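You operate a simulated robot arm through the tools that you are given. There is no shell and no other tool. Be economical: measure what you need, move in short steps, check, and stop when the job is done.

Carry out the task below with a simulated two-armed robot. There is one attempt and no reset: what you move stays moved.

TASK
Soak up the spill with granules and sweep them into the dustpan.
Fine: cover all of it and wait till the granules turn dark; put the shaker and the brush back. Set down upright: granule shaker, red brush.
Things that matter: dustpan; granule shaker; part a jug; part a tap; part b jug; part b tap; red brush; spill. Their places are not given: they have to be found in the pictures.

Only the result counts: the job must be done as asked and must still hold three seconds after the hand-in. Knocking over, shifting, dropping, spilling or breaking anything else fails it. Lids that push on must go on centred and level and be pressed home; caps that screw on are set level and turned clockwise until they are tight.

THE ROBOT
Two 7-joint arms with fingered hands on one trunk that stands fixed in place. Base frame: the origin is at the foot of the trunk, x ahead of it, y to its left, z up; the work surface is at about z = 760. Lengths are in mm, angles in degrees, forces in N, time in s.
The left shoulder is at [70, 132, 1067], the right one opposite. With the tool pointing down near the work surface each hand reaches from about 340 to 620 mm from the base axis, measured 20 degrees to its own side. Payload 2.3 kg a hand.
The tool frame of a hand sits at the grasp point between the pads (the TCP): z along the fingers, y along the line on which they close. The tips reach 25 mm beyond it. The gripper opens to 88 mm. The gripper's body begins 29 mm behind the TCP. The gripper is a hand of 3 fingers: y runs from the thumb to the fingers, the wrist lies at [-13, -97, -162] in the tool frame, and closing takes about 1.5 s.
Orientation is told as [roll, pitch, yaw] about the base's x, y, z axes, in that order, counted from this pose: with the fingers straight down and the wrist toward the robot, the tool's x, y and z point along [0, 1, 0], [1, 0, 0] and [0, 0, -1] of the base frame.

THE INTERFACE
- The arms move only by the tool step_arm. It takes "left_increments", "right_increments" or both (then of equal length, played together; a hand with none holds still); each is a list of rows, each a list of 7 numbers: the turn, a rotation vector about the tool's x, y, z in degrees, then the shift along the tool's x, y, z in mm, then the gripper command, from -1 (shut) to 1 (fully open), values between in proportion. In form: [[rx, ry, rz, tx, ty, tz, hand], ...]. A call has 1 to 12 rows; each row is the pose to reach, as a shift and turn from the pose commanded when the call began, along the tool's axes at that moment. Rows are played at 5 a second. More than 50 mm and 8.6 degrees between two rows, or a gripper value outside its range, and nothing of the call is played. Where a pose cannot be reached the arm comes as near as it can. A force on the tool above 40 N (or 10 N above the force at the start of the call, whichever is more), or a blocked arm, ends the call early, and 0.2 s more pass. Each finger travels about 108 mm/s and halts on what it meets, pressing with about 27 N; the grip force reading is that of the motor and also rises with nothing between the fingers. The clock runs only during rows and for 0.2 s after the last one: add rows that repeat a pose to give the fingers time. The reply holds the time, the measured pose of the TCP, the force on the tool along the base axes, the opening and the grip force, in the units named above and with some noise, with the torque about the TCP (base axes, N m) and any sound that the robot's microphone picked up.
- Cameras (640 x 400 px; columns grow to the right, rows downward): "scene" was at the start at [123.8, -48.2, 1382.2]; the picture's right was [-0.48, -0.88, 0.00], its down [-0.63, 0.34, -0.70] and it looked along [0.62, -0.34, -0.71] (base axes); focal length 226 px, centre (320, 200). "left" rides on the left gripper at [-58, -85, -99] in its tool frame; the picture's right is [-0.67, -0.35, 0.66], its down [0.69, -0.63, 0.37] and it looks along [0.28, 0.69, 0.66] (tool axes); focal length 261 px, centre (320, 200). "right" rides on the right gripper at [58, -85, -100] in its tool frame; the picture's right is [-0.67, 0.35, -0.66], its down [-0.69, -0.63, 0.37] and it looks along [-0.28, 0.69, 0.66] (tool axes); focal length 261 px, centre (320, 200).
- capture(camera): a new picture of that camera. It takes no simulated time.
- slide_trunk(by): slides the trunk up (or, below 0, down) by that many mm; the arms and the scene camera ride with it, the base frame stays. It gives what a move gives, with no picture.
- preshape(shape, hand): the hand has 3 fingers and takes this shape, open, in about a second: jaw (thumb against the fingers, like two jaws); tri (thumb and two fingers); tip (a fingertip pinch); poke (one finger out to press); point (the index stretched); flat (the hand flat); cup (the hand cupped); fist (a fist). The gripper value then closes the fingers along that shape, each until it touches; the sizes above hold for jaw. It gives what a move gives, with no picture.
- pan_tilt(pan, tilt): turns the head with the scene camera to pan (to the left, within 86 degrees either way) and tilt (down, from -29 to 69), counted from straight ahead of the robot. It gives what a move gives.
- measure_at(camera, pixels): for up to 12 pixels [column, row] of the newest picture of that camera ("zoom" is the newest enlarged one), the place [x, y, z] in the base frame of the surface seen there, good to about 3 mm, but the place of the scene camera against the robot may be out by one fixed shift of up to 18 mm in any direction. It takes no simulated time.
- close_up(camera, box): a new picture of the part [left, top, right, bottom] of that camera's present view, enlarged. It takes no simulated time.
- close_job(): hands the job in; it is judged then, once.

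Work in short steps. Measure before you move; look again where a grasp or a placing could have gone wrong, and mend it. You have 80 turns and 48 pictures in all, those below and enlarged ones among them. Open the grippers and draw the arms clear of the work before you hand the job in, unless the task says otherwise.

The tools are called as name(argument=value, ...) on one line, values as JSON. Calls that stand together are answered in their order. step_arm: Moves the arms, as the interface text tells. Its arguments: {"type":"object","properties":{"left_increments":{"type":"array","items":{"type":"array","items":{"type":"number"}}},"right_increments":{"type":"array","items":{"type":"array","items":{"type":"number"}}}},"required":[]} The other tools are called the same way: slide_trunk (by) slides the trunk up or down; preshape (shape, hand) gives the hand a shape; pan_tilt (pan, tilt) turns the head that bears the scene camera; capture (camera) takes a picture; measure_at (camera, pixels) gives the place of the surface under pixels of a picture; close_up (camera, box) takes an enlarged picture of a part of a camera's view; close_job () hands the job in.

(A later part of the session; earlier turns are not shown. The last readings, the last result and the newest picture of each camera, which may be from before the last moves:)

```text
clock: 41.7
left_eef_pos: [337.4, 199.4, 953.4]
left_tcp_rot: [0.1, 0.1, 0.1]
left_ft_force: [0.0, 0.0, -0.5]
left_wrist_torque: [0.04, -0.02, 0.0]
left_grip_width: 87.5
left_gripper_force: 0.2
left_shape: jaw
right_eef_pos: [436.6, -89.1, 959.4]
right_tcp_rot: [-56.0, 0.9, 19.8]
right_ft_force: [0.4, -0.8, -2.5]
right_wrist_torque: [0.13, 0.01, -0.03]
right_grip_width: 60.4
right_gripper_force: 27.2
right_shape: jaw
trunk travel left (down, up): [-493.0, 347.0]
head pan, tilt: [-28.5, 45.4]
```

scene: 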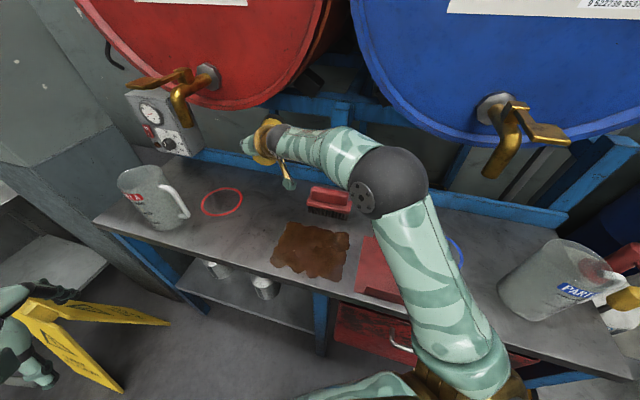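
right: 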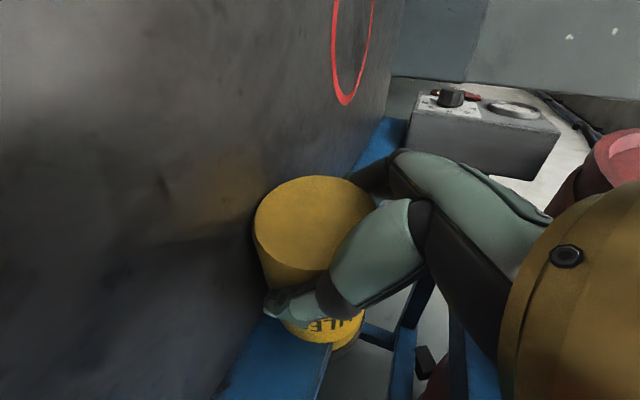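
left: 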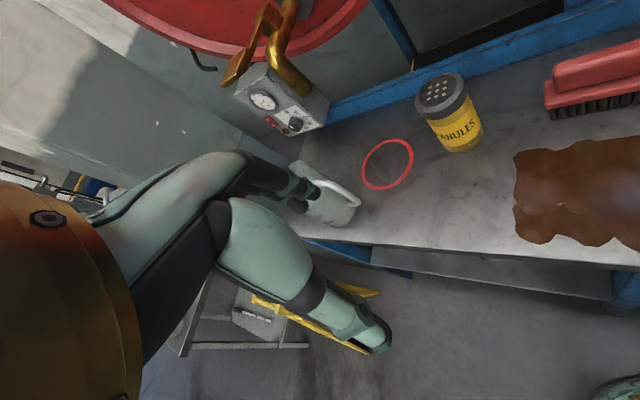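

The pose was reached. Now I tip the cap down 50° about the grip axis while bringing the cap over the spill at about (430,-190).

step_arm(right_increments=[[0, 7, 0, 3, -6, 5, -1], [0, 14, 0, 6, -12, 10, -1], [0, 21, 0, 9, -18, 14, -1], [0, 29, 0, 12, -24, 19, -1], [0, 36, 0, 15, -30, 24, -1], [0, 43, 0, 18, -36, 29, -1], [0, 50, 0, 20, -41, 33, -1]])

capture(camera="scene")

```text
clock: 43.3
left_eef_pos: [336.9, 197.1, 951.8]
left_tcp_rot: [0.0, -0.1, 0.2]
left_ft_force: [0.0, 0.2, 0.9]
left_wrist_torque: [-0.01, -0.02, 0.0]
left_grip_width: 87.8
left_gripper_force: 0.1
left_shape: jaw
right_eef_pos: [406.4, -119.9, 927.0]
right_tcp_rot: [-5.9, 1.0, 19.9]
right_ft_force: [0.4, -0.5, -2.5]
right_wrist_torque: [0.06, 0.05, 0.0]
right_grip_width: 60.5
right_gripper_force: 27.0
right_shape: jaw
trunk travel left (down, up): [-493.0, 347.0]
head pan, tilt: [-28.5, 45.4]
```

```text
25 pictures are left
```

scene: 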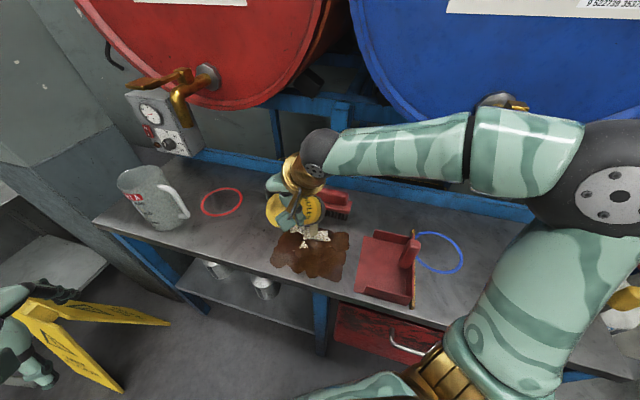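

Granules are already falling (pale patch at (316,235)). I look closely to relate the patch to the cap position.

close_up(camera="scene", box=[250, 180, 378, 300])

```text
3.33 times, centred on (314, 240) of scene
```

zoom: 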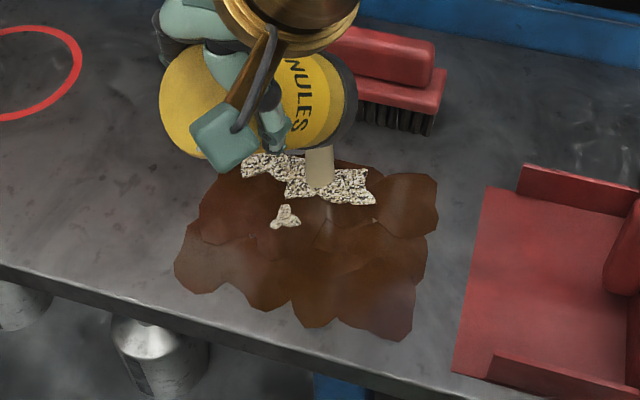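

A stream falls at (320,165). I measure the patch and the spill outline to plan the raster.

measure_at(camera="zoom", pixels=[[250, 165], [320, 185], [370, 195], [285, 215], [340, 160], [215, 180], [180, 290], [240, 300], [320, 325], [405, 335], [420, 260], [435, 190]])

```text
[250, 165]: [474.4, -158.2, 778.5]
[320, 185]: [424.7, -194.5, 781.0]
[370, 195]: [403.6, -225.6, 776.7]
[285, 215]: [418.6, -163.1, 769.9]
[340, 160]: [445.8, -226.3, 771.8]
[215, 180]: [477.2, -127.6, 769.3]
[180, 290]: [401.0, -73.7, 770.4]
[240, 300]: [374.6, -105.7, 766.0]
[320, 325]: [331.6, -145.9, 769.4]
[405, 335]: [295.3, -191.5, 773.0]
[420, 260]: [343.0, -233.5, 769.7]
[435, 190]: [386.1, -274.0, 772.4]
```

The granules land under the cap (offset known), and the spill runs from A(405,-67) via B(500,-150), C(388,-262) to D(296,-180). I tip to nearly straight down over corner C, then start the first raster line along the far side.

step_arm(right_increments=[[0, 6.6, 0, -14, -9, 1.5, -1], [0, 13.2, 0, -28, -18, 3, -1], [0, 19.8, 0, -42, -27, 4, -1], [0, 26.4, 0, -56, -36, 6, -1], [0, 33, 0, -70, -45, 7, -1], [0, 39.6, 0, -84, -54, 8, -1], [0, 46, 0, -98, -62.5, 10, -1], [0, 46, 0, -92, -50, 9.4, -1], [0, 46, 0, -87, -37, 8.8, -1], [0, 46, 0, -81, -24, 8.2, -1], [0, 46, 0, -75, -12, 7.6, -1]])

close_up(camera="scene", box=[250, 180, 378, 300])

```text
clock: 45.7
left_eef_pos: [337.4, 198.4, 952.2]
left_tcp_rot: [-0.1, 0.0, 0.1]
left_ft_force: [0.6, 0.0, 0.3]
left_wrist_torque: [0.01, 0.03, -0.01]
left_grip_width: 87.6
left_gripper_force: 0.1
left_shape: jaw
right_eef_pos: [421.3, -194.4, 927.2]
right_tcp_rot: [40.0, 0.9, 19.8]
right_ft_force: [0.6, 0.2, -3.4]
right_wrist_torque: [-0.01, 0.0, -0.01]
right_grip_width: 60.5
right_gripper_force: 27.3
right_shape: jaw
trunk travel left (down, up): [-493.0, 347.0]
head pan, tilt: [-28.5, 45.4]
```

```text
3.33 times, centred on (314, 240) of scene
```

zoom: 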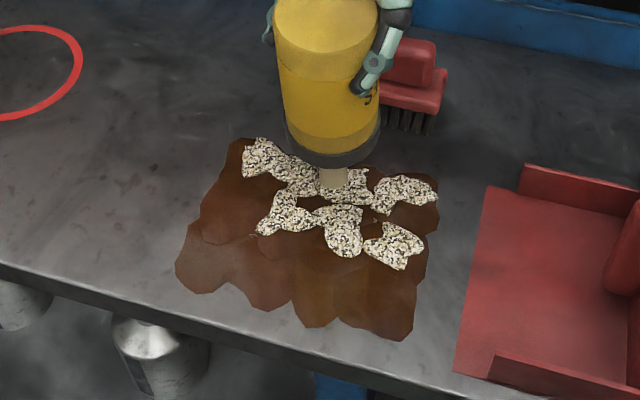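

The pouring works well, each patch about 20 mm in radius. I continue the raster: finish the far line to corner B, then come back on the next line.

step_arm(right_increments=[[0, 0, 0, 4.5, 15.5, 3.8, -1], [0, 0, 0, 9, 31, 7.5, -1], [0, 0, 0, 13.4, 46.6, 11.3, -1], [0, 0, 0, 17.9, 62.2, 15, -1], [0, 0, 0, 22.4, 77.7, 18.8, -1], [0, 0, 0, 31, 72, 26, -1], [0, 0, 0, 39.5, 66.1, 33.1, -1], [0, 0, 0, 36.1, 56.1, 30.2, -1], [0, 0, 0, 32.7, 46.1, 27.4, -1], [0, 0, 0, 29.3, 36, 24.5, -1], [0, 0, 0, 25.9, 26, 21.7, -1], [0, 0, 0, 22.5, 16, 18.8, -1]])

```text
clock: 48.3
left_eef_pos: [336.9, 197.7, 953.0]
left_tcp_rot: [0.0, 0.0, 0.0]
left_ft_force: [0.5, -1.1, -0.1]
left_wrist_torque: [0.0, -0.01, -0.01]
left_grip_width: 87.8
left_gripper_force: 0.0
left_shape: jaw
right_eef_pos: [424.3, -163.1, 927.5]
right_tcp_rot: [40.0, 0.8, 19.8]
right_ft_force: [-0.4, 0.2, -3.0]
right_wrist_torque: [0.0, -0.01, 0.0]
right_grip_width: 60.7
right_gripper_force: 26.7
right_shape: jaw
trunk travel left (down, up): [-493.0, 347.0]
head pan, tilt: [-28.5, 45.4]
```

I continue along the second line to corner C, then onto the third line.

step_arm(right_increments=[[0, 0, 0, -4.5, -13.3, -3.7, -1], [0, 0, 0, -8.9, -26.6, -7.4, -1], [0, 0, 0, -13.3, -40, -11.2, -1], [0, 0, 0, -17.8, -53.2, -14.9, -1], [0, 0, 0, -27, -57.5, -22.5, -1], [0, 0, 0, -36, -62, -30, -1], [0, 0, 0, -45.2, -66.2, -37.9, -1], [0, 0, 0, -33.8, -75, -28.3, -1], [0, 0, 0, -22.4, -83.7, -18.7, -1], [0, 0, 0, -10.9, -92.5, -9.1, -1], [0, 0, 0, -6.3, -81, -5.3, -1], [0, 0, 0, -1.7, -70, -1.4, -1]])

close_up(camera="scene", box=[250, 180, 378, 300])

```text
clock: 49.5
left_eef_pos: [335.1, 189.1, 956.8]
left_tcp_rot: [0.5, -0.3, -1.5]
left_ft_force: [0.2, -0.5, -0.7]
left_wrist_torque: [0.0, -0.04, 0.04]
left_grip_width: 87.7
left_gripper_force: 0.0
left_shape: jaw
right_eef_pos: [372.4, -221.8, 931.8]
right_tcp_rot: [40.4, 0.1, 18.7]
right_ft_force: [0.8, -0.2, -3.4]
right_wrist_torque: [0.02, 0.04, 0.05]
right_grip_width: 60.5
right_gripper_force: 26.4
right_shape: jaw
trunk travel left (down, up): [-493.0, 347.0]
head pan, tilt: [-28.5, 45.4]
stopped in row 6 (right hand): the arm was blocked; the commanded pose is now the measured one
```

```text
3.33 times, centred on (314, 240) of scene
```

zoom: 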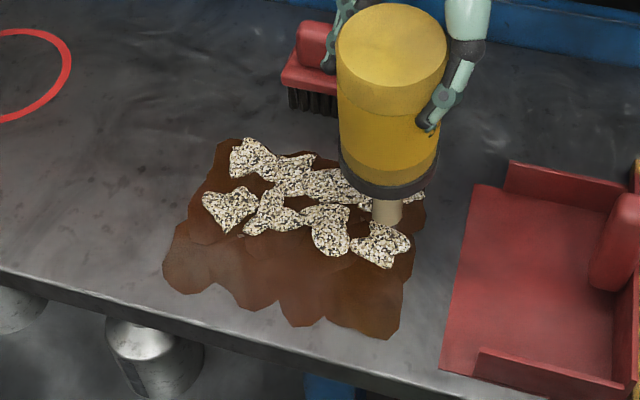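

The arm was blocked at (372,-222). The elbow may have touched something, so I look at the whole scene.

pan_tilt(pan=-50, tilt=45)

capture(camera="scene")

```text
clock: 50.4
left_eef_pos: [338.0, 195.8, 953.4]
left_tcp_rot: [0.2, -0.1, -0.9]
left_ft_force: [-0.5, -0.8, 0.1]
left_wrist_torque: [0.04, 0.01, 0.01]
left_grip_width: 87.5
left_gripper_force: 0.0
left_shape: jaw
right_eef_pos: [377.7, -216.1, 931.0]
right_tcp_rot: [39.8, 0.6, 18.8]
right_ft_force: [0.1, 0.3, -2.9]
right_wrist_torque: [-0.02, 0.0, 0.02]
right_grip_width: 60.4
right_gripper_force: 27.3
right_shape: jaw
trunk travel left (down, up): [-493.0, 347.0]
head pan, tilt: [-50.0, 45.0]
```

```text
21 pictures are left
```

scene: 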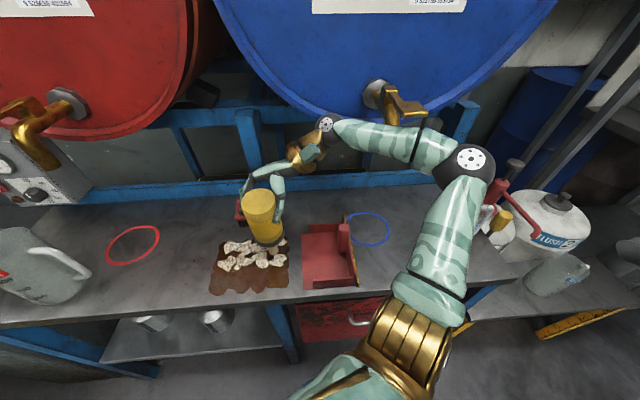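

I measure the forearm, elbow, tap B and nearby pump positions to see what blocked the arm.

measure_at(camera="scene", pixels=[[468, 160], [400, 145], [365, 140], [325, 125], [400, 105], [388, 118], [440, 215], [490, 215], [500, 190], [455, 180], [430, 140], [545, 275]])

```text
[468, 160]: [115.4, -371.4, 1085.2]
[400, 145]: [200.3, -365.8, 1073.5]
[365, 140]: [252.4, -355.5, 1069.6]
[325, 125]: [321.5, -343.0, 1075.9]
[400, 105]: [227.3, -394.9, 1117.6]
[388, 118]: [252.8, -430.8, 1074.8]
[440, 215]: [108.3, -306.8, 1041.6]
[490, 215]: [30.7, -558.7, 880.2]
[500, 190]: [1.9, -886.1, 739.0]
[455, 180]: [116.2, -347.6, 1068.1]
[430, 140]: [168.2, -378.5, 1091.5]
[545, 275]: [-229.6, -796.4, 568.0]
```

The forearm touched the tap B area when the wrist went far right. I'll avoid that: continue with the third line away from the tap, from S(343,-212) to (448,-112), and do corner C later with less roll.

step_arm(right_increments=[[0, 0, 0, 6, -11, 5, -1], [0, 0, 0, 12, -22, 10, -1], [0, 0, 0, 17.9, -32, 15, -1], [0, 0, 0, 22.8, -17.2, 19.1, -1], [0, 0, 0, 27.8, -2.4, 23.3, -1], [0, 0, 0, 32.7, 12.3, 27.4, -1], [0, 0, 0, 37.7, 27.1, 31.6, -1], [0, 0, 0, 42.6, 41.9, 35.7, -1], [0, 0, 0, 47.6, 56.7, 39.9, -1], [0, 0, 0, 52.5, 71.4, 44, -1], [0, 0, 0, 57.5, 86.2, 48.2, -1], [0, 0, 0, 62.4, 101, 52.3, -1]])

pan_tilt(pan=-28.5, tilt=45.4)

```text
clock: 53.0
left_eef_pos: [339.2, 195.9, 953.0]
left_tcp_rot: [0.1, -0.1, -0.9]
left_ft_force: [0.7, -0.5, -1.0]
left_wrist_torque: [-0.01, -0.02, -0.01]
left_grip_width: 87.4
left_gripper_force: 0.0
left_shape: jaw
right_eef_pos: [445.2, -103.5, 930.9]
right_tcp_rot: [40.1, 0.6, 19.0]
right_ft_force: [0.4, 1.1, -3.6]
right_wrist_torque: [0.02, 0.01, 0.03]
right_grip_width: 60.4
right_gripper_force: 26.8
right_shape: jaw
trunk travel left (down, up): [-493.0, 347.0]
head pan, tilt: [-50.0, 45.0]
```

```text
clock: 53.8
left_eef_pos: [338.4, 195.1, 953.7]
left_tcp_rot: [0.1, -0.1, -1.0]
left_ft_force: [1.4, 0.0, 0.2]
left_wrist_torque: [-0.02, 0.01, -0.01]
left_grip_width: 87.8
left_gripper_force: 0.0
left_shape: jaw
right_eef_pos: [444.1, -104.6, 930.1]
right_tcp_rot: [39.9, 0.6, 18.9]
right_ft_force: [-0.6, 0.6, -2.5]
right_wrist_torque: [-0.04, -0.02, 0.02]
right_grip_width: 60.7
right_gripper_force: 27.0
right_shape: jaw
trunk travel left (down, up): [-493.0, 347.0]
head pan, tilt: [-28.5, 45.4]
```

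Now the fourth line, from (427,-94) to (323,-194).

step_arm(right_increments=[[0, 0, 0, 9, -6, 8, -1], [0, 0, 0, 18.2, -12.6, 15.3, -1], [0, 0, 0, 13.7, -25.8, 11.5, -1], [0, 0, 0, 9.3, -39, 7.8, -1], [0, 0, 0, 4.8, -52.2, 4, -1], [0, 0, 0, 0.3, -65.4, 0.3, -1], [0, 0, 0, -4.2, -78.6, -3.5, -1], [0, 0, 0, -8.6, -91.8, -7.2, -1], [0, 0, 0, -13.1, -105, -11, -1], [0, 0, 0, -17.6, -118.2, -14.7, -1], [0, 0, 0, -22, -131.4, -18.5, -1], [0, 0, 0, -26.5, -144.6, -22.2, -1]])

close_up(camera="scene", box=[250, 180, 378, 300])

```text
clock: 56.4
left_eef_pos: [338.0, 194.4, 953.8]
left_tcp_rot: [0.1, -0.1, -1.0]
left_ft_force: [0.4, 0.5, -0.2]
left_wrist_torque: [0.0, 0.02, -0.03]
left_grip_width: 87.7
left_gripper_force: 0.0
left_shape: jaw
right_eef_pos: [321.5, -186.3, 931.6]
right_tcp_rot: [39.9, 0.6, 18.9]
right_ft_force: [-0.5, 0.3, -2.4]
right_wrist_torque: [0.0, -0.02, 0.01]
right_grip_width: 60.4
right_gripper_force: 26.6
right_shape: jaw
trunk travel left (down, up): [-493.0, 347.0]
head pan, tilt: [-28.5, 45.4]
```

```text
3.33 times, centred on (314, 240) of scene
```

zoom: 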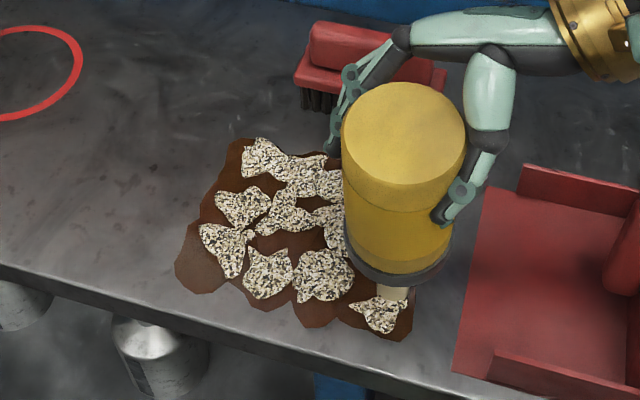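

Blobs are spaced out, so I do the near edge line next (304,-177)→(409,-77), then fill the gaps.

step_arm(right_increments=[[0, 0, 0, 8, -7, 7, -1], [0, 0, 0, 16.8, -13.3, 14, -1], [0, 0, 0, 21.3, 0, 17.8, -1], [0, 0, 0, 25.7, 13.2, 21.5, -1], [0, 0, 0, 30.2, 26.4, 25.3, -1], [0, 0, 0, 34.6, 39.6, 29, -1], [0, 0, 0, 39.1, 52.9, 32.8, -1], [0, 0, 0, 43.6, 66.1, 36.5, -1], [0, 0, 0, 48, 79.3, 40.3, -1], [0, 0, 0, 52.5, 92.5, 44, -1], [0, 0, 0, 57, 105.8, 47.8, -1], [0, 0, 0, 61.4, 119, 51.5, -1]])

close_up(camera="scene", box=[250, 180, 378, 300])

```text
clock: 59.0
left_eef_pos: [338.2, 196.1, 952.6]
left_tcp_rot: [-0.1, -0.1, -1.0]
left_ft_force: [-0.3, -0.3, 0.4]
left_wrist_torque: [-0.02, 0.01, 0.01]
left_grip_width: 87.7
left_gripper_force: 0.1
left_shape: jaw
right_eef_pos: [408.3, -72.1, 931.4]
right_tcp_rot: [39.9, 0.7, 18.9]
right_ft_force: [0.3, 0.6, -2.1]
right_wrist_torque: [-0.02, 0.01, -0.03]
right_grip_width: 60.4
right_gripper_force: 27.0
right_shape: jaw
trunk travel left (down, up): [-493.0, 347.0]
head pan, tilt: [-28.5, 45.4]
```

```text
3.33 times, centred on (314, 240) of scene
```

zoom: 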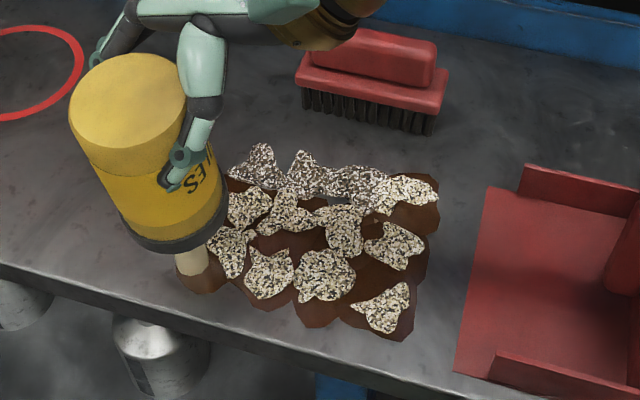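

The near-edge pass added little. I hold over corner A briefly and check whether a blob forms there.

step_arm(right_increments=[[0, 0, 0, 0, 0, 0, -1], [0, 0, 0, 0, 0, 0, -1], [0, 0, 0, 1, -6, 1, -1]])

close_up(camera="scene", box=[262, 210, 358, 270])

```text
clock: 59.8
left_eef_pos: [338.6, 195.4, 953.7]
left_tcp_rot: [0.2, -0.2, -1.0]
left_ft_force: [0.2, 0.3, 0.2]
left_wrist_torque: [0.02, 0.0, 0.01]
left_grip_width: 87.7
left_gripper_force: 0.0
left_shape: jaw
right_eef_pos: [401.3, -72.4, 932.1]
right_tcp_rot: [39.9, 0.6, 18.9]
right_ft_force: [-0.7, -0.2, -2.6]
right_wrist_torque: [0.0, 0.0, -0.01]
right_grip_width: 60.4
right_gripper_force: 27.3
right_shape: jaw
trunk travel left (down, up): [-493.0, 347.0]
head pan, tilt: [-28.5, 45.4]
```

```text
6.67 times, centred on (310, 240) of scene
```

zoom: 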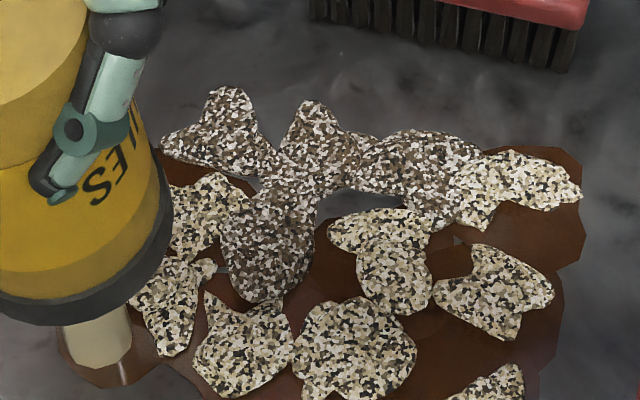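

The bench already shows between soaked blobs. I measure the blob centres and remaining brown regions to see the gaps.

measure_at(camera="zoom", pixels=[[215, 135], [320, 145], [415, 175], [515, 190], [205, 215], [265, 245], [390, 260], [500, 290], [170, 305], [240, 345], [355, 350], [495, 385]])

measure_at(camera="zoom", pixels=[[560, 240], [550, 165], [545, 330], [440, 335], [330, 240], [140, 370], [290, 320], [430, 385]])

```text
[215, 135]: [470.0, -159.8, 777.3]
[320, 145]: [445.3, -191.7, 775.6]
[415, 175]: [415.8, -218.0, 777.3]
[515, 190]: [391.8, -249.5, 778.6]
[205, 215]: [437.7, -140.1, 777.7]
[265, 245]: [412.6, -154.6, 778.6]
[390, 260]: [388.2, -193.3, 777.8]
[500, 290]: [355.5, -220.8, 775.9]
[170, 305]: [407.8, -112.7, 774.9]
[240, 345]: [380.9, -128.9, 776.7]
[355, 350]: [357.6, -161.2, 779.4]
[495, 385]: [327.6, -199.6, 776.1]
```

```text
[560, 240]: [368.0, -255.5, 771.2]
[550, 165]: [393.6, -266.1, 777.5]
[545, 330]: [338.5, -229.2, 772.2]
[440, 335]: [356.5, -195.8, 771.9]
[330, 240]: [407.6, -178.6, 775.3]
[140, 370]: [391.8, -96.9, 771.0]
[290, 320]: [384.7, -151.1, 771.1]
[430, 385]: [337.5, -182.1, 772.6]
```

Blobs sit on a regular 3×4 grid with 40 mm pitch that matches the whole spill, and all 12 have granules. I stop pouring by tipping the cap back up over the spill, and move the left arm aside at the same time.

step_arm(right_increments=[[0, -8, 0, 0.4, 1.2, -2.3, -1], [0, -16, 0, 0.8, 2.5, -4.6, -1], [0, -24, 0, 1.2, 3.7, -6.8, -1], [0, -32, 0, 1.6, 5, -9, -1], [0, -40, 0, 2, 6.2, -11.4, -1], [0, -48, 0, 2.4, 7.5, -13.7, -1], [0, -56, 0, 2.7, 8.7, -16, -1], [0, -64, 0, 3.1, 10, -18.3, -1], [0, -72, 0, 3.5, 11.2, -20.5, -1], [0, -80, 0, 3.9, 12.5, -22.8, -1], [0, -88, 0, 4.3, 13.7, -25, -1], [0, -96, 0, 4.7, 15, -27.4, -1]], left_increments=[[0, 0, 0, 10, 0, -5, 1], [0, 0, 0, 20, 0, -10, 1], [0, 0, 0, 30, 0, -15, 1], [0, 0, 0, 40, 0, -20, 1], [0, 0, 0, 50, 0, -25, 1], [0, 0, 0, 60, 0, -30, 1], [0, 0, 0, 70, 0, -35, 1], [0, 0, 0, 80, 0, -40, 1], [0, 0, 0, 90, 0, -45, 1], [0, 0, 0, 100, 0, -50, 1], [0, 0, 0, 100, 0, -50, 1], [0, 0, 0, 100, 0, -50, 1]])

capture(camera="scene")

```text
clock: 62.4
left_eef_pos: [340.7, 295.8, 1004.2]
left_tcp_rot: [0.0, -0.1, -0.9]
left_ft_force: [-1.3, -0.2, 0.7]
left_wrist_torque: [0.06, -0.03, -0.01]
left_grip_width: 87.8
left_gripper_force: 0.1
left_shape: jaw
right_eef_pos: [419.3, -79.4, 954.3]
right_tcp_rot: [-56.3, 0.6, 18.9]
right_ft_force: [-0.5, -0.3, -3.5]
right_wrist_torque: [0.1, 0.04, 0.0]
right_grip_width: 60.5
right_gripper_force: 26.9
right_shape: jaw
trunk travel left (down, up): [-493.0, 347.0]
head pan, tilt: [-28.5, 45.4]
```

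```text
17 pictures are left
```

scene: 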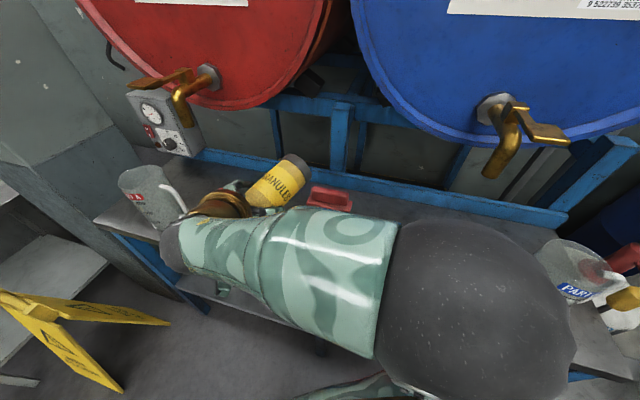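

The cap is up and no more is falling. Now I lay the shaker down at a nearer free spot (TCP about (508,-4)), lying flat, so it can be re-gripped for upright placing.

step_arm(right_increments=[[0, 1, 0, 20, 16, 6, -1], [0, 2, 0, 40, 31, 13, -1], [0, 4, 0, 61, 47, 19, -1], [0, 6, 0, 81, 62, 25, -1], [0, 8, 0, 101, 78, 32, -1], [0, 10, 0, 121, 93, 38, -1], [0, 10.6, 0, 141, 108.5, 44, -1], [0, 10.6, 0, 146, 108.5, 47, -1], [0, 10.6, 0, 150, 108.5, 49.5, -1], [0, 10.6, 0, 154, 108.5, 52, -1], [0, 10.6, 0, 154, 108.5, 52, -1]])

```text
clock: 64.8
left_eef_pos: [340.9, 293.4, 1002.7]
left_tcp_rot: [0.0, -0.2, -0.9]
left_ft_force: [-0.6, 0.5, 0.3]
left_wrist_torque: [-0.01, -0.03, -0.02]
left_grip_width: 87.6
left_gripper_force: 0.0
left_shape: jaw
right_eef_pos: [505.9, -5.6, 797.3]
right_tcp_rot: [-45.5, 0.5, 18.9]
right_ft_force: [-0.7, 0.3, -2.0]
right_wrist_torque: [0.03, 0.03, 0.04]
right_grip_width: 60.1
right_gripper_force: 27.3
right_shape: jaw
trunk travel left (down, up): [-493.0, 347.0]
head pan, tilt: [-28.5, 45.4]
```

The shaker is lying and partly supported. I lower 2 mm, open, back out along the fingers, then swing over the shaker to a near-vertical pre-grasp at its middle.

step_arm(right_increments=[[0, 0, 0, 1.2, 0, 1.2, -0.3], [0, 0, 0, 1.2, 0, 1.2, 0.4], [0, 0, 0, 1.2, 0, 1.2, 1], [0, 0, 0, 0, 0, -45, 1], [0, 0, 0, 0, 0, -90, 1], [0, 8.5, 0, -16, 0, -80, 1], [0, 17, 0, -31, 0, -71, 1], [0, 25.5, 0, -47, 0, -62, 1], [0, 34, 0, -62, 0, -52, 1], [0, 42.5, 0, -78, 0, -43, 1], [0, 51, 0, -94, 0, -34, 1], [0, 59.5, 0, -109, 0, -24.5, 1]])

capture(camera="right")

```text
clock: 67.4
left_eef_pos: [339.7, 294.6, 1003.5]
left_tcp_rot: [0.1, -0.1, -1.1]
left_ft_force: [0.5, 0.2, 0.3]
left_wrist_torque: [0.0, -0.02, -0.03]
left_grip_width: 87.5
left_gripper_force: 0.0
left_shape: jaw
right_eef_pos: [526.6, -59.3, 891.9]
right_tcp_rot: [14.2, 0.5, 18.9]
right_ft_force: [-0.2, 0.1, -0.8]
right_wrist_torque: [0.0, 0.01, 0.01]
right_grip_width: 87.8
right_gripper_force: 0.0
right_shape: jaw
right hand out of reach, approached as far as the arm can: row 5
trunk travel left (down, up): [-493.0, 347.0]
head pan, tilt: [-28.5, 45.4]
```

```text
16 pictures are left
```

right: 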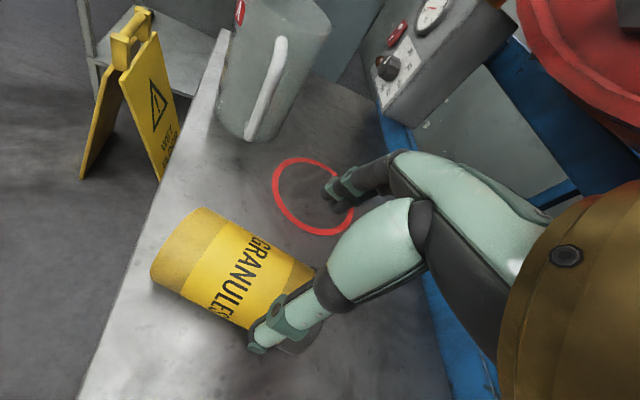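

The shaker lies in place. I measure its edges and ridge for the re-grip.

measure_at(camera="right", pixels=[[180, 245], [155, 272], [205, 212], [200, 262], [230, 278], [245, 265], [225, 320], [190, 298], [280, 255], [250, 240], [310, 275], [290, 350]])

```text
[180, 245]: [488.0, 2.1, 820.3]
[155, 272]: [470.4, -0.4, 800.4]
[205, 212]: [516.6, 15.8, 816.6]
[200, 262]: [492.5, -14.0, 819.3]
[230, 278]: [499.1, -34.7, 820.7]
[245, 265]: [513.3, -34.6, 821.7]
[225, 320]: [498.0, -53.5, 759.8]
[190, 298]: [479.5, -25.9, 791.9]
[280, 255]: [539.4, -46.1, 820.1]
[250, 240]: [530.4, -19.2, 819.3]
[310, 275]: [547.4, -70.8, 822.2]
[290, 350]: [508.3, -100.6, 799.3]
```

The axis matches prediction (lateral error under 3 mm). I advance 89 mm along the fingers to grip 60 mm from the base, and close.

step_arm(right_increments=[[0, 0, 0, 0, -2, 30, 1], [0, 0, 0, 0, -2.5, 60, 1], [0, 0, 0, 0, -2.5, 80, 1], [0, 0, 0, 0, -2.5, 88.5, 1], [0, 0, 0, 0, -2.5, 88.5, 1], [0, 0, 0, 0, -2.5, 88.5, 0.2], [0, 0, 0, 0, -2.5, 88.5, -0.6], [0, 0, 0, 0, -2.5, 88.5, -1], [0, 0, 0, 0, -2.5, 88.5, -1], [0, 0, 0, 0, -2.5, 88.5, -1], [0, 0, 0, 0, -2.5, 88.5, -1]])

```text
clock: 69.8
left_eef_pos: [340.2, 296.1, 1004.2]
left_tcp_rot: [0.0, -0.1, -1.1]
left_ft_force: [0.0, 1.0, 0.7]
left_wrist_torque: [0.02, -0.01, 0.01]
left_grip_width: 87.8
left_gripper_force: 0.0
left_shape: jaw
right_eef_pos: [516.2, -40.1, 805.4]
right_tcp_rot: [14.0, 0.6, 18.9]
right_ft_force: [0.5, -0.1, -0.8]
right_wrist_torque: [-0.01, 0.02, -0.03]
right_grip_width: 55.4
right_gripper_force: 26.9
right_shape: jaw
trunk travel left (down, up): [-493.0, 347.0]
head pan, tilt: [-28.5, 45.4]
```

The width of 55 mm shows I grip above the shaker's centre line. I reopen, make the hand more vertical (roll 4°), go 10 mm deeper and close again.

step_arm(right_increments=[[0, 0, 0, 0, 0, 0, 0], [0, 0, 0, 0, 0, 0, 0.6], [0, 0, 0, 0, 0, 0, 1], [0, -5, 0, 0, 0, 0, 1], [0, -10, 0, 0, 0, 0, 1], [0, -10, 0, -2.4, 0, 9.7, 1], [0, -10, 0, -2.4, 0, 9.7, 0.2], [0, -10, 0, -2.4, 0, 9.7, -0.6], [0, -10, 0, -2.4, 0, 9.7, -1], [0, -10, 0, -2.4, 0, 9.7, -1], [0, -10, 0, -2.4, 0, 9.7, -1], [0, -10, 0, -2.4, 0, 9.7, -1]])

```text
clock: 72.4
left_eef_pos: [340.1, 294.0, 1003.6]
left_tcp_rot: [0.0, -0.1, -1.0]
left_ft_force: [-0.5, 0.3, 0.5]
left_wrist_torque: [0.0, -0.02, 0.0]
left_grip_width: 87.9
left_gripper_force: 0.1
left_shape: jaw
right_eef_pos: [518.1, -41.5, 795.5]
right_tcp_rot: [4.0, 0.7, 18.9]
right_ft_force: [0.5, 0.1, -0.1]
right_wrist_torque: [0.0, 0.03, -0.01]
right_grip_width: 50.0
right_gripper_force: 27.0
right_shape: jaw
trunk travel left (down, up): [-493.0, 347.0]
head pan, tilt: [-28.5, 45.4]
```

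The width is now 50 mm, which is unexpected. I look.

capture(camera="right")

```text
15 pictures are left
```

right: 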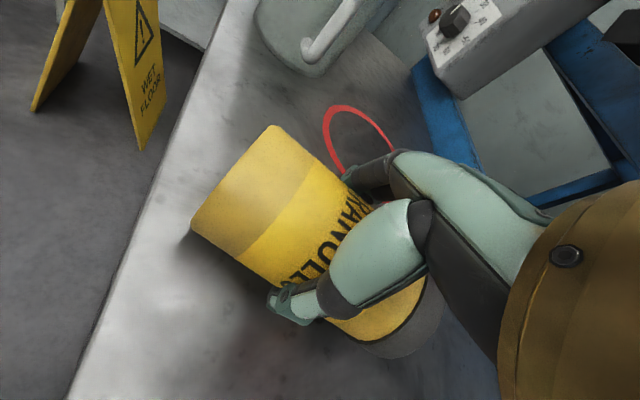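

The fingertips curl under the cylinder with the palm above, which is a secure cradle. I lift and rotate the shaker upright while moving toward its home.

step_arm(right_increments=[[0, 0, 0, 1, 0, -20, -1], [0, 0, 0, 2, 0, -45, -1], [0, -8.5, 0, -6, 1, -60, -1], [0, -17, 0, -14, 3, -75, -1], [0, -25.5, 0, -22, 4, -90, -1], [0, -34, 0, -31, 6, -100, -1], [0, -42.5, 0, -39, 7, -110, -1], [0, -51, 0, -47, 8, -118, -1], [0, -59.5, 0, -55, 10, -126, -1], [0, -68, 0, -63, 11, -133, -1], [0, -76.5, 0, -71, 13, -138, -1], [0, -85, 0, -79, 14, -141, -1]])

capture(camera="scene")

```text
clock: 75.0
left_eef_pos: [341.3, 294.3, 1003.5]
left_tcp_rot: [0.0, 0.0, -1.1]
left_ft_force: [-0.6, 0.3, -0.4]
left_wrist_torque: [-0.04, -0.01, -0.02]
left_grip_width: 87.4
left_gripper_force: 0.0
left_shape: jaw
right_eef_pos: [561.8, -121.4, 932.2]
right_tcp_rot: [-80.9, 0.5, 18.8]
right_ft_force: [0.1, 0.3, -3.2]
right_wrist_torque: [0.01, -0.01, 0.01]
right_grip_width: 49.9
right_gripper_force: 26.4
right_shape: jaw
trunk travel left (down, up): [-493.0, 347.0]
head pan, tilt: [-28.5, 45.4]
```

```text
14 pictures are left
```

scene: 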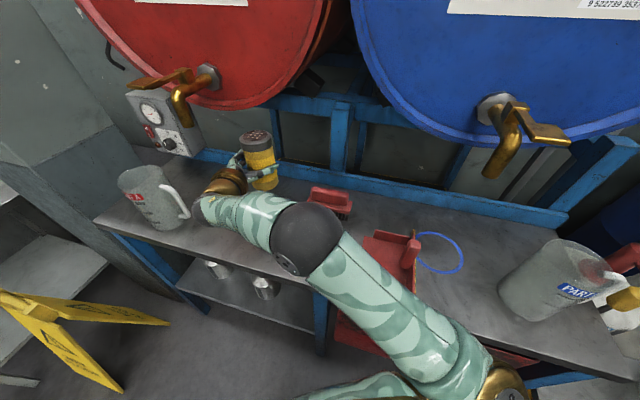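

The shaker is held upright. I correct the last 5° and the lateral position at this height, then lower using the trunk.

step_arm(right_increments=[[0, -2.5, 0, -1, 11, 6, -1], [0, -5, 0, -2, 21.4, 11.4, -1], [0, -5, 0, -2, 21.4, 11.4, -1]])

slide_trunk(by=-95)

capture(camera="right")

```text
clock: 75.8
left_eef_pos: [341.5, 295.5, 1003.0]
left_tcp_rot: [0.0, -0.2, -1.0]
left_ft_force: [0.7, 0.4, -0.1]
left_wrist_torque: [-0.01, -0.04, 0.0]
left_grip_width: 87.7
left_gripper_force: 0.1
left_shape: jaw
right_eef_pos: [582.7, -122.1, 932.3]
right_tcp_rot: [-86.1, 0.6, 18.9]
right_ft_force: [0.0, -1.2, -3.3]
right_wrist_torque: [0.06, 0.02, -0.02]
right_grip_width: 49.8
right_gripper_force: 26.9
right_shape: jaw
trunk travel left (down, up): [-493.0, 347.0]
head pan, tilt: [-28.5, 45.4]
```

```text
clock: 77.1
left_eef_pos: [339.5, 295.5, 907.9]
left_tcp_rot: [0.1, 0.0, -1.0]
left_ft_force: [0.8, -0.1, 0.1]
left_wrist_torque: [0.0, -0.01, -0.05]
left_grip_width: 87.8
left_gripper_force: 0.0
left_shape: jaw
right_eef_pos: [584.4, -123.0, 836.7]
right_tcp_rot: [-86.0, 0.6, 18.9]
right_ft_force: [0.5, -0.4, -3.4]
right_wrist_torque: [0.01, 0.0, -0.03]
right_grip_width: 49.8
right_gripper_force: 26.8
right_shape: jaw
trunk travel left (down, up): [-398.0, 442.0]
head pan, tilt: [-28.5, 45.4]
```

```text
13 pictures are left
```

right: 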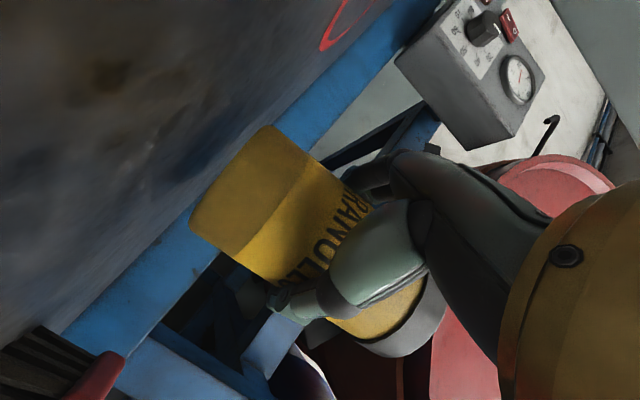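

About 16 mm should remain. I lower in small steps until the base touches.

step_arm(right_increments=[[0, 0, 0, 6, 0, 0, -1], [0, 0, 0, 10, 0, 0, -1], [0, 0, 0, 12, 0, 0, -1], [0, 0, 0, 14, 0, 0, -1], [0, 0, 0, 16, 0, 0, -1], [0, 0, 0, 16, 0, 0, -1]])

```text
clock: 78.4
left_eef_pos: [337.6, 294.6, 909.4]
left_tcp_rot: [0.1, -0.4, -1.0]
left_ft_force: [-0.7, 0.2, 0.2]
left_wrist_torque: [-0.04, -0.01, 0.0]
left_grip_width: 87.7
left_gripper_force: 0.2
left_shape: jaw
right_eef_pos: [581.4, -123.6, 827.6]
right_tcp_rot: [-86.4, -0.1, 18.9]
right_ft_force: [1.8, -0.1, 14.1]
right_wrist_torque: [1.3, 2.01, -0.15]
right_grip_width: 49.9
right_gripper_force: 26.8
right_shape: jaw
trunk travel left (down, up): [-398.0, 442.0]
head pan, tilt: [-28.5, 45.4]
stopped in row 6 (right hand): the force on the tool passed its limit at 42 N (the readings are from after the stop); the commanded pose is now the measured one
```

The torque suggests the wrist rather than the shaker base touched the bench. I check the gap under the shaker.

close_up(camera="scene", box=[200, 110, 344, 200])

```text
4.44 times, centred on (272, 155) of scene
```

zoom: 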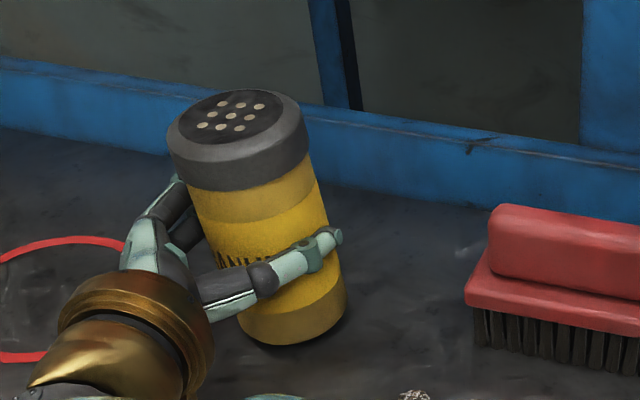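

I measure the cap centre and base edge to judge position, tilt and gap.

measure_at(camera="zoom", pixels=[[235, 115], [172, 130], [298, 105], [228, 140], [240, 92], [295, 338], [295, 352], [340, 310], [255, 335]])

```text
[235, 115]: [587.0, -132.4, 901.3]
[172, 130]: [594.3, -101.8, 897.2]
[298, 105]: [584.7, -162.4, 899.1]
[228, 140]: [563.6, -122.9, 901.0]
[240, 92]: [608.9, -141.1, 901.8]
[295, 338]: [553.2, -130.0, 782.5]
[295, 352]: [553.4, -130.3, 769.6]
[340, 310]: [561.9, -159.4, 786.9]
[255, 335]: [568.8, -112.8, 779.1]
```

The shaker is level with a gap of about 5 mm. I tilt 4° to lift the wrist, lower the last few mm, open gradually and back off slightly.

step_arm(right_increments=[[0, 2, 0, 0, 0, 0, -1], [0, 4, 0, 2, 0, 0, -1], [0, 4, 0, 4, 0, 0, -1], [0, 4, 0, 4, 0, 0, -0.5], [0, 4, 0, 4, 0, 0, 0], [0, 4, 0, 4, 0, 0, 0.5], [0, 4, 0, 4, 0, 0, 1], [0, 4, 0, 4, 0, 0, 1], [0, 4, 0, 3, 0, -8, 1], [0, 4, 0, 1, 0, -22, 1]])

close_up(camera="scene", box=[200, 110, 344, 200])

```text
clock: 80.6
left_eef_pos: [339.2, 295.3, 908.0]
left_tcp_rot: [0.0, -0.1, -1.1]
left_ft_force: [0.6, -0.8, 0.5]
left_wrist_torque: [0.0, 0.0, 0.01]
left_grip_width: 87.7
left_gripper_force: 0.1
left_shape: jaw
right_eef_pos: [576.1, -101.8, 824.3]
right_tcp_rot: [-82.2, 0.1, 18.8]
right_ft_force: [0.2, 0.0, 0.1]
right_wrist_torque: [-0.01, 0.01, -0.01]
right_grip_width: 87.6
right_gripper_force: 0.0
right_shape: jaw
trunk travel left (down, up): [-398.0, 442.0]
head pan, tilt: [-28.5, 45.4]
```

```text
4.44 times, centred on (272, 155) of scene
```

zoom: 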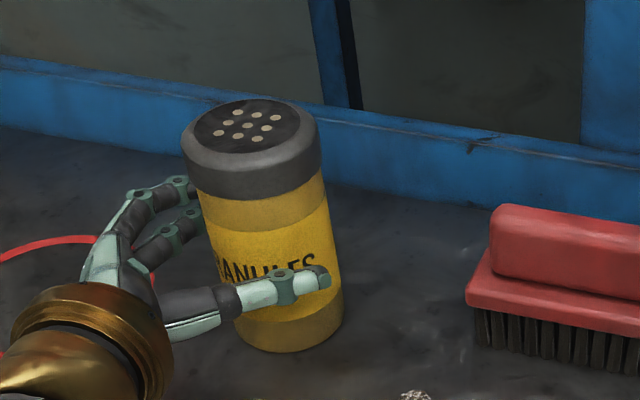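

The shaker stands upright at home. I back off, raise the trunk, and turn the hand to vertical above the work.

step_arm(right_increments=[[0, 0, 0, -2, 0, -18, 1], [0, 0, 0, -4, 0, -35, 1]])

slide_trunk(by=150)

step_arm(right_increments=[[0, 8.2, 0, -3, -11, 6, 1], [0, 16.4, 0, -6, -23, 13, 1], [0, 24.6, 0, -9, -34, 19, 1], [0, 32.8, 0, -12, -45, 26, 1], [0, 41, 0, -15, -56, 32, 1], [0, 49.2, 0, -18, -68, 39, 1], [0, 57.4, 0, -21, -79, 45, 1], [0, 65.6, 0, -24, -90, 52, 1], [0, 73.8, 0, -27, -102, 58, 1], [0, 82, 0, -30, -113, 64.5, 1], [0, 82, 0, -30, -113, 64.5, 1]])

capture(camera="scene")

```text
clock: 81.2
left_eef_pos: [339.7, 294.9, 909.4]
left_tcp_rot: [0.0, -0.3, -1.0]
left_ft_force: [0.3, 0.2, -0.4]
left_wrist_torque: [-0.01, 0.03, -0.03]
left_grip_width: 87.4
left_gripper_force: 0.0
left_shape: jaw
right_eef_pos: [564.1, -70.1, 833.7]
right_tcp_rot: [-82.2, 0.1, 18.9]
right_ft_force: [0.1, 0.4, 0.7]
right_wrist_torque: [0.0, -0.01, 0.06]
right_grip_width: 87.7
right_gripper_force: 0.1
right_shape: jaw
trunk travel left (down, up): [-398.0, 442.0]
head pan, tilt: [-28.5, 45.4]
```

```text
clock: 83.0
left_eef_pos: [339.6, 294.7, 1059.4]
left_tcp_rot: [-0.1, -0.1, -1.0]
left_ft_force: [-0.1, -0.1, -0.1]
left_wrist_torque: [-0.01, 0.02, -0.01]
left_grip_width: 87.5
left_gripper_force: 0.0
left_shape: jaw
right_eef_pos: [565.2, -70.2, 983.7]
right_tcp_rot: [-82.1, 0.1, 18.9]
right_ft_force: [-0.1, 0.4, -0.2]
right_wrist_torque: [0.0, 0.02, 0.01]
right_grip_width: 87.2
right_gripper_force: 0.0
right_shape: jaw
trunk travel left (down, up): [-548.0, 292.0]
head pan, tilt: [-28.5, 45.4]
```

```text
clock: 85.4
left_eef_pos: [340.0, 294.7, 1058.0]
left_tcp_rot: [0.1, -0.2, -1.0]
left_ft_force: [-0.6, -0.1, 0.5]
left_wrist_torque: [0.0, -0.03, 0.01]
left_grip_width: 87.6
left_gripper_force: 0.1
left_shape: jaw
right_eef_pos: [479.2, -170.8, 1006.8]
right_tcp_rot: [0.0, 0.2, 19.0]
right_ft_force: [0.3, -0.2, -0.5]
right_wrist_torque: [0.02, -0.02, 0.02]
right_grip_width: 87.7
right_gripper_force: 0.1
right_shape: jaw
trunk travel left (down, up): [-548.0, 292.0]
head pan, tilt: [-28.5, 45.4]
```

```text
10 pictures are left
```

scene: 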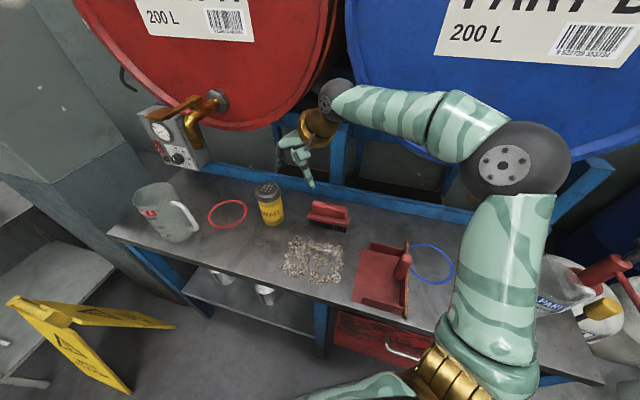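

The brown spill is gone, fully soaked, and the shaker stands upright. I measure the brush (handle about (327,208)), the granules and the pan.

measure_at(camera="scene", pixels=[[314, 204], [346, 210], [330, 206], [308, 217], [348, 226], [290, 240], [340, 250], [285, 272], [330, 283], [368, 243], [354, 300], [318, 207]])

step_arm(right_increments=[[0, 0, 8, -13, 3, 2, 1], [0, 0, 16, -26, 6, 5, 1], [0, 0, 24, -39, 9, 8, 1], [0, 0, 32, -52, 12, 11, 1], [0, 0, 40, -62, 14, 14, 1], [0, 0, 48, -72, 16, 17, 1], [0, 0, 56, -82, 18, 20, 1], [0, 0, 62, -92, -28, 27, 1], [0, 0, 62, -92, -28, 27, 1]])

capture(camera="right")

```text
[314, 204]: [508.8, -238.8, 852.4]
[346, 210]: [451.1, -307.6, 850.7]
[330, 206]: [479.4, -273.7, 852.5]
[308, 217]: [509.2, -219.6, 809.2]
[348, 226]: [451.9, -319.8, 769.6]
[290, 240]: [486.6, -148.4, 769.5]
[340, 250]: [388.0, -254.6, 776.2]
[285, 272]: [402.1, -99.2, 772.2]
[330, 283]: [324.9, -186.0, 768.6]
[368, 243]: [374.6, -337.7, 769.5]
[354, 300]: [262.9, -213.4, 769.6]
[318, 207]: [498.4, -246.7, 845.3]
```

```text
clock: 87.4
left_eef_pos: [341.4, 295.2, 1057.7]
left_tcp_rot: [-0.1, -0.1, -1.0]
left_ft_force: [-0.7, -0.2, 0.1]
left_wrist_torque: [0.03, 0.03, -0.01]
left_grip_width: 87.5
left_gripper_force: 0.0
left_shape: jaw
right_eef_pos: [481.3, -268.0, 977.6]
right_tcp_rot: [-0.2, -0.2, -43.1]
right_ft_force: [0.0, 0.8, -0.5]
right_wrist_torque: [-0.02, -0.01, 0.01]
right_grip_width: 87.7
right_gripper_force: 0.0
right_shape: jaw
trunk travel left (down, up): [-548.0, 292.0]
head pan, tilt: [-28.5, 45.4]
```

```text
9 pictures are left
```

right: 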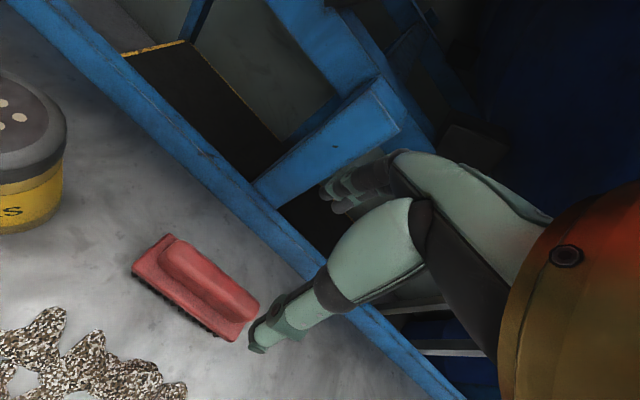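

The hand is above the brush. I measure the handle and plate with the hand camera.

measure_at(camera="right", pixels=[[172, 252], [208, 278], [245, 305], [195, 287], [215, 265], [215, 310], [140, 265], [165, 240], [230, 335], [258, 305], [178, 280], [185, 310]])

```text
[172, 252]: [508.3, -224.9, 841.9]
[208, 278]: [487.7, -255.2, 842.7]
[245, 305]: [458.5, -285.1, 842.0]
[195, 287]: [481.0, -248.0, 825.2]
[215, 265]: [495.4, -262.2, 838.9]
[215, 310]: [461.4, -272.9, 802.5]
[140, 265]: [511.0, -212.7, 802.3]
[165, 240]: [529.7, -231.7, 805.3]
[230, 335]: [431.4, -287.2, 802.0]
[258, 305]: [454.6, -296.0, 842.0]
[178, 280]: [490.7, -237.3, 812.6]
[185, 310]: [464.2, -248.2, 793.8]
```

The handle centre is about (482,-262), top z 842, plate top 802. I descend so the tips stay just above the plate, and close on the handle.

step_arm(right_increments=[[0, 0, 0, 2, -1, 35, 1], [0, 0, 0, 5, -3.4, 70, 1], [0, 0, 0, 5, -3.4, 105, 1], [0, 0, 0, 5, -3.4, 130, 1], [0, 0, 0, 5, -3.4, 142, 1], [0, 0, 0, 5, -3.4, 142, 1], [0, 0, 0, 5, -3.4, 142, 0], [0, 0, 0, 5, -3.4, 142, -1], [0, 0, 0, 5, -3.4, 142, -1], [0, 0, 0, 5, -3.4, 142, -1], [0, 0, 0, 5, -3.4, 142, -1], [0, 0, 0, 5, -3.4, 142, -1]])

```text
clock: 90.0
left_eef_pos: [341.1, 295.7, 1057.0]
left_tcp_rot: [0.0, -0.1, -1.0]
left_ft_force: [0.2, -0.6, 0.2]
left_wrist_torque: [0.01, 0.0, 0.0]
left_grip_width: 87.4
left_gripper_force: 0.0
left_shape: jaw
right_eef_pos: [482.9, -263.7, 835.9]
right_tcp_rot: [-0.1, -0.1, -43.1]
right_ft_force: [-0.8, 0.0, 0.8]
right_wrist_torque: [0.01, 0.0, 0.01]
right_grip_width: 16.7
right_gripper_force: 26.9
right_shape: jaw
trunk travel left (down, up): [-548.0, 292.0]
head pan, tilt: [-28.5, 45.4]
```

The grip holds at 16.7 mm with 27 N. I lift, turn the brush 86°, and carry it to the start of the stroke beyond the left edge of the granules.

step_arm(right_increments=[[0, 0, 0, 0, 0, -35, -1], [0, 0, 0, 0, 0, -70, -1], [0, 0, -8.5, 13, -13, -70, -1], [0, 0, -17, 25, -26, -70, -1], [0, 0, -25.5, 38, -38, -70, -1], [0, 0, -34, 51, -51, -70, -1], [0, 0, -42.5, 63, -64, -70, -1], [0, 0, -51, 76, -77, -70, -1], [0, 0, -59.5, 89, -90, -70, -1], [0, 0, -68, 101, -102, -70, -1], [0, 0, -76.5, 114, -115, -70, -1], [0, 0, -85, 126.6, -128, -70, -1]])

capture(camera="scene")

```text
clock: 92.6
left_eef_pos: [340.6, 295.3, 1058.6]
left_tcp_rot: [0.0, -0.1, -1.0]
left_ft_force: [0.1, 0.0, 0.9]
left_wrist_torque: [0.0, 0.0, 0.04]
left_grip_width: 87.8
left_gripper_force: 0.0
left_shape: jaw
right_eef_pos: [475.7, -81.7, 906.1]
right_tcp_rot: [-0.2, 0.2, 42.0]
right_ft_force: [0.1, -0.8, -0.3]
right_wrist_torque: [-0.02, 0.01, -0.02]
right_grip_width: 16.7
right_gripper_force: 26.8
right_shape: jaw
trunk travel left (down, up): [-548.0, 292.0]
head pan, tilt: [-28.5, 45.4]
```

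```text
8 pictures are left
```

scene: 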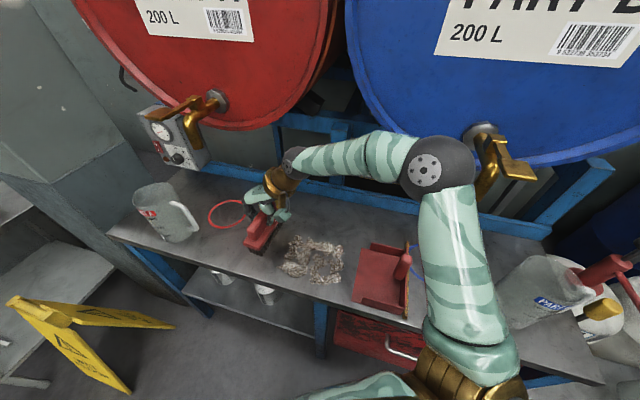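

The brush is held properly and oriented across the stroke. I lower it to bristle height and sweep along the bench toward the pan, first part.

step_arm(right_increments=[[0, 0, -2, 0, 0, 35, -1], [0, 0, -3, 0, 0, 70, -1], [0, 0, -3, 0, -18, 70, -1], [0, 0, -3, -1, -36, 70, -1], [0, 0, -3, -1, -54, 70, -1], [0, 0, -3, -2, -72, 70, -1], [0, 0, -3, -3, -90, 70, -1], [0, 0, -3, -3, -108, 70, -1], [0, 0, -3, -4, -126, 70, -1], [0, 0, -3, -4, -144, 70, -1], [0, 0, -3, -5, -162, 70, -1], [0, 0, -3, -5, -180, 70, -1]])

capture(camera="scene")

```text
clock: 95.2
left_eef_pos: [339.7, 294.9, 1058.8]
left_tcp_rot: [0.1, -0.2, -1.0]
left_ft_force: [-0.4, 0.0, 0.0]
left_wrist_torque: [0.03, 0.03, 0.03]
left_grip_width: 87.5
left_gripper_force: 0.0
left_shape: jaw
right_eef_pos: [346.2, -207.0, 838.5]
right_tcp_rot: [0.0, 0.0, 44.9]
right_ft_force: [0.6, 0.2, -1.9]
right_wrist_torque: [0.0, 0.02, 0.0]
right_grip_width: 16.6
right_gripper_force: 27.5
right_shape: jaw
trunk travel left (down, up): [-548.0, 292.0]
head pan, tilt: [-28.5, 45.4]
```

```text
7 pictures are left
```

scene: 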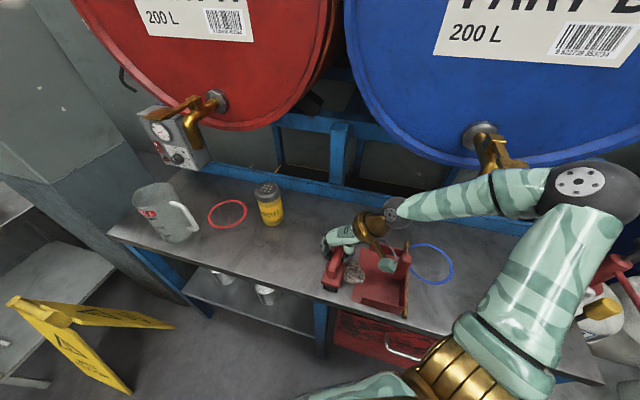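

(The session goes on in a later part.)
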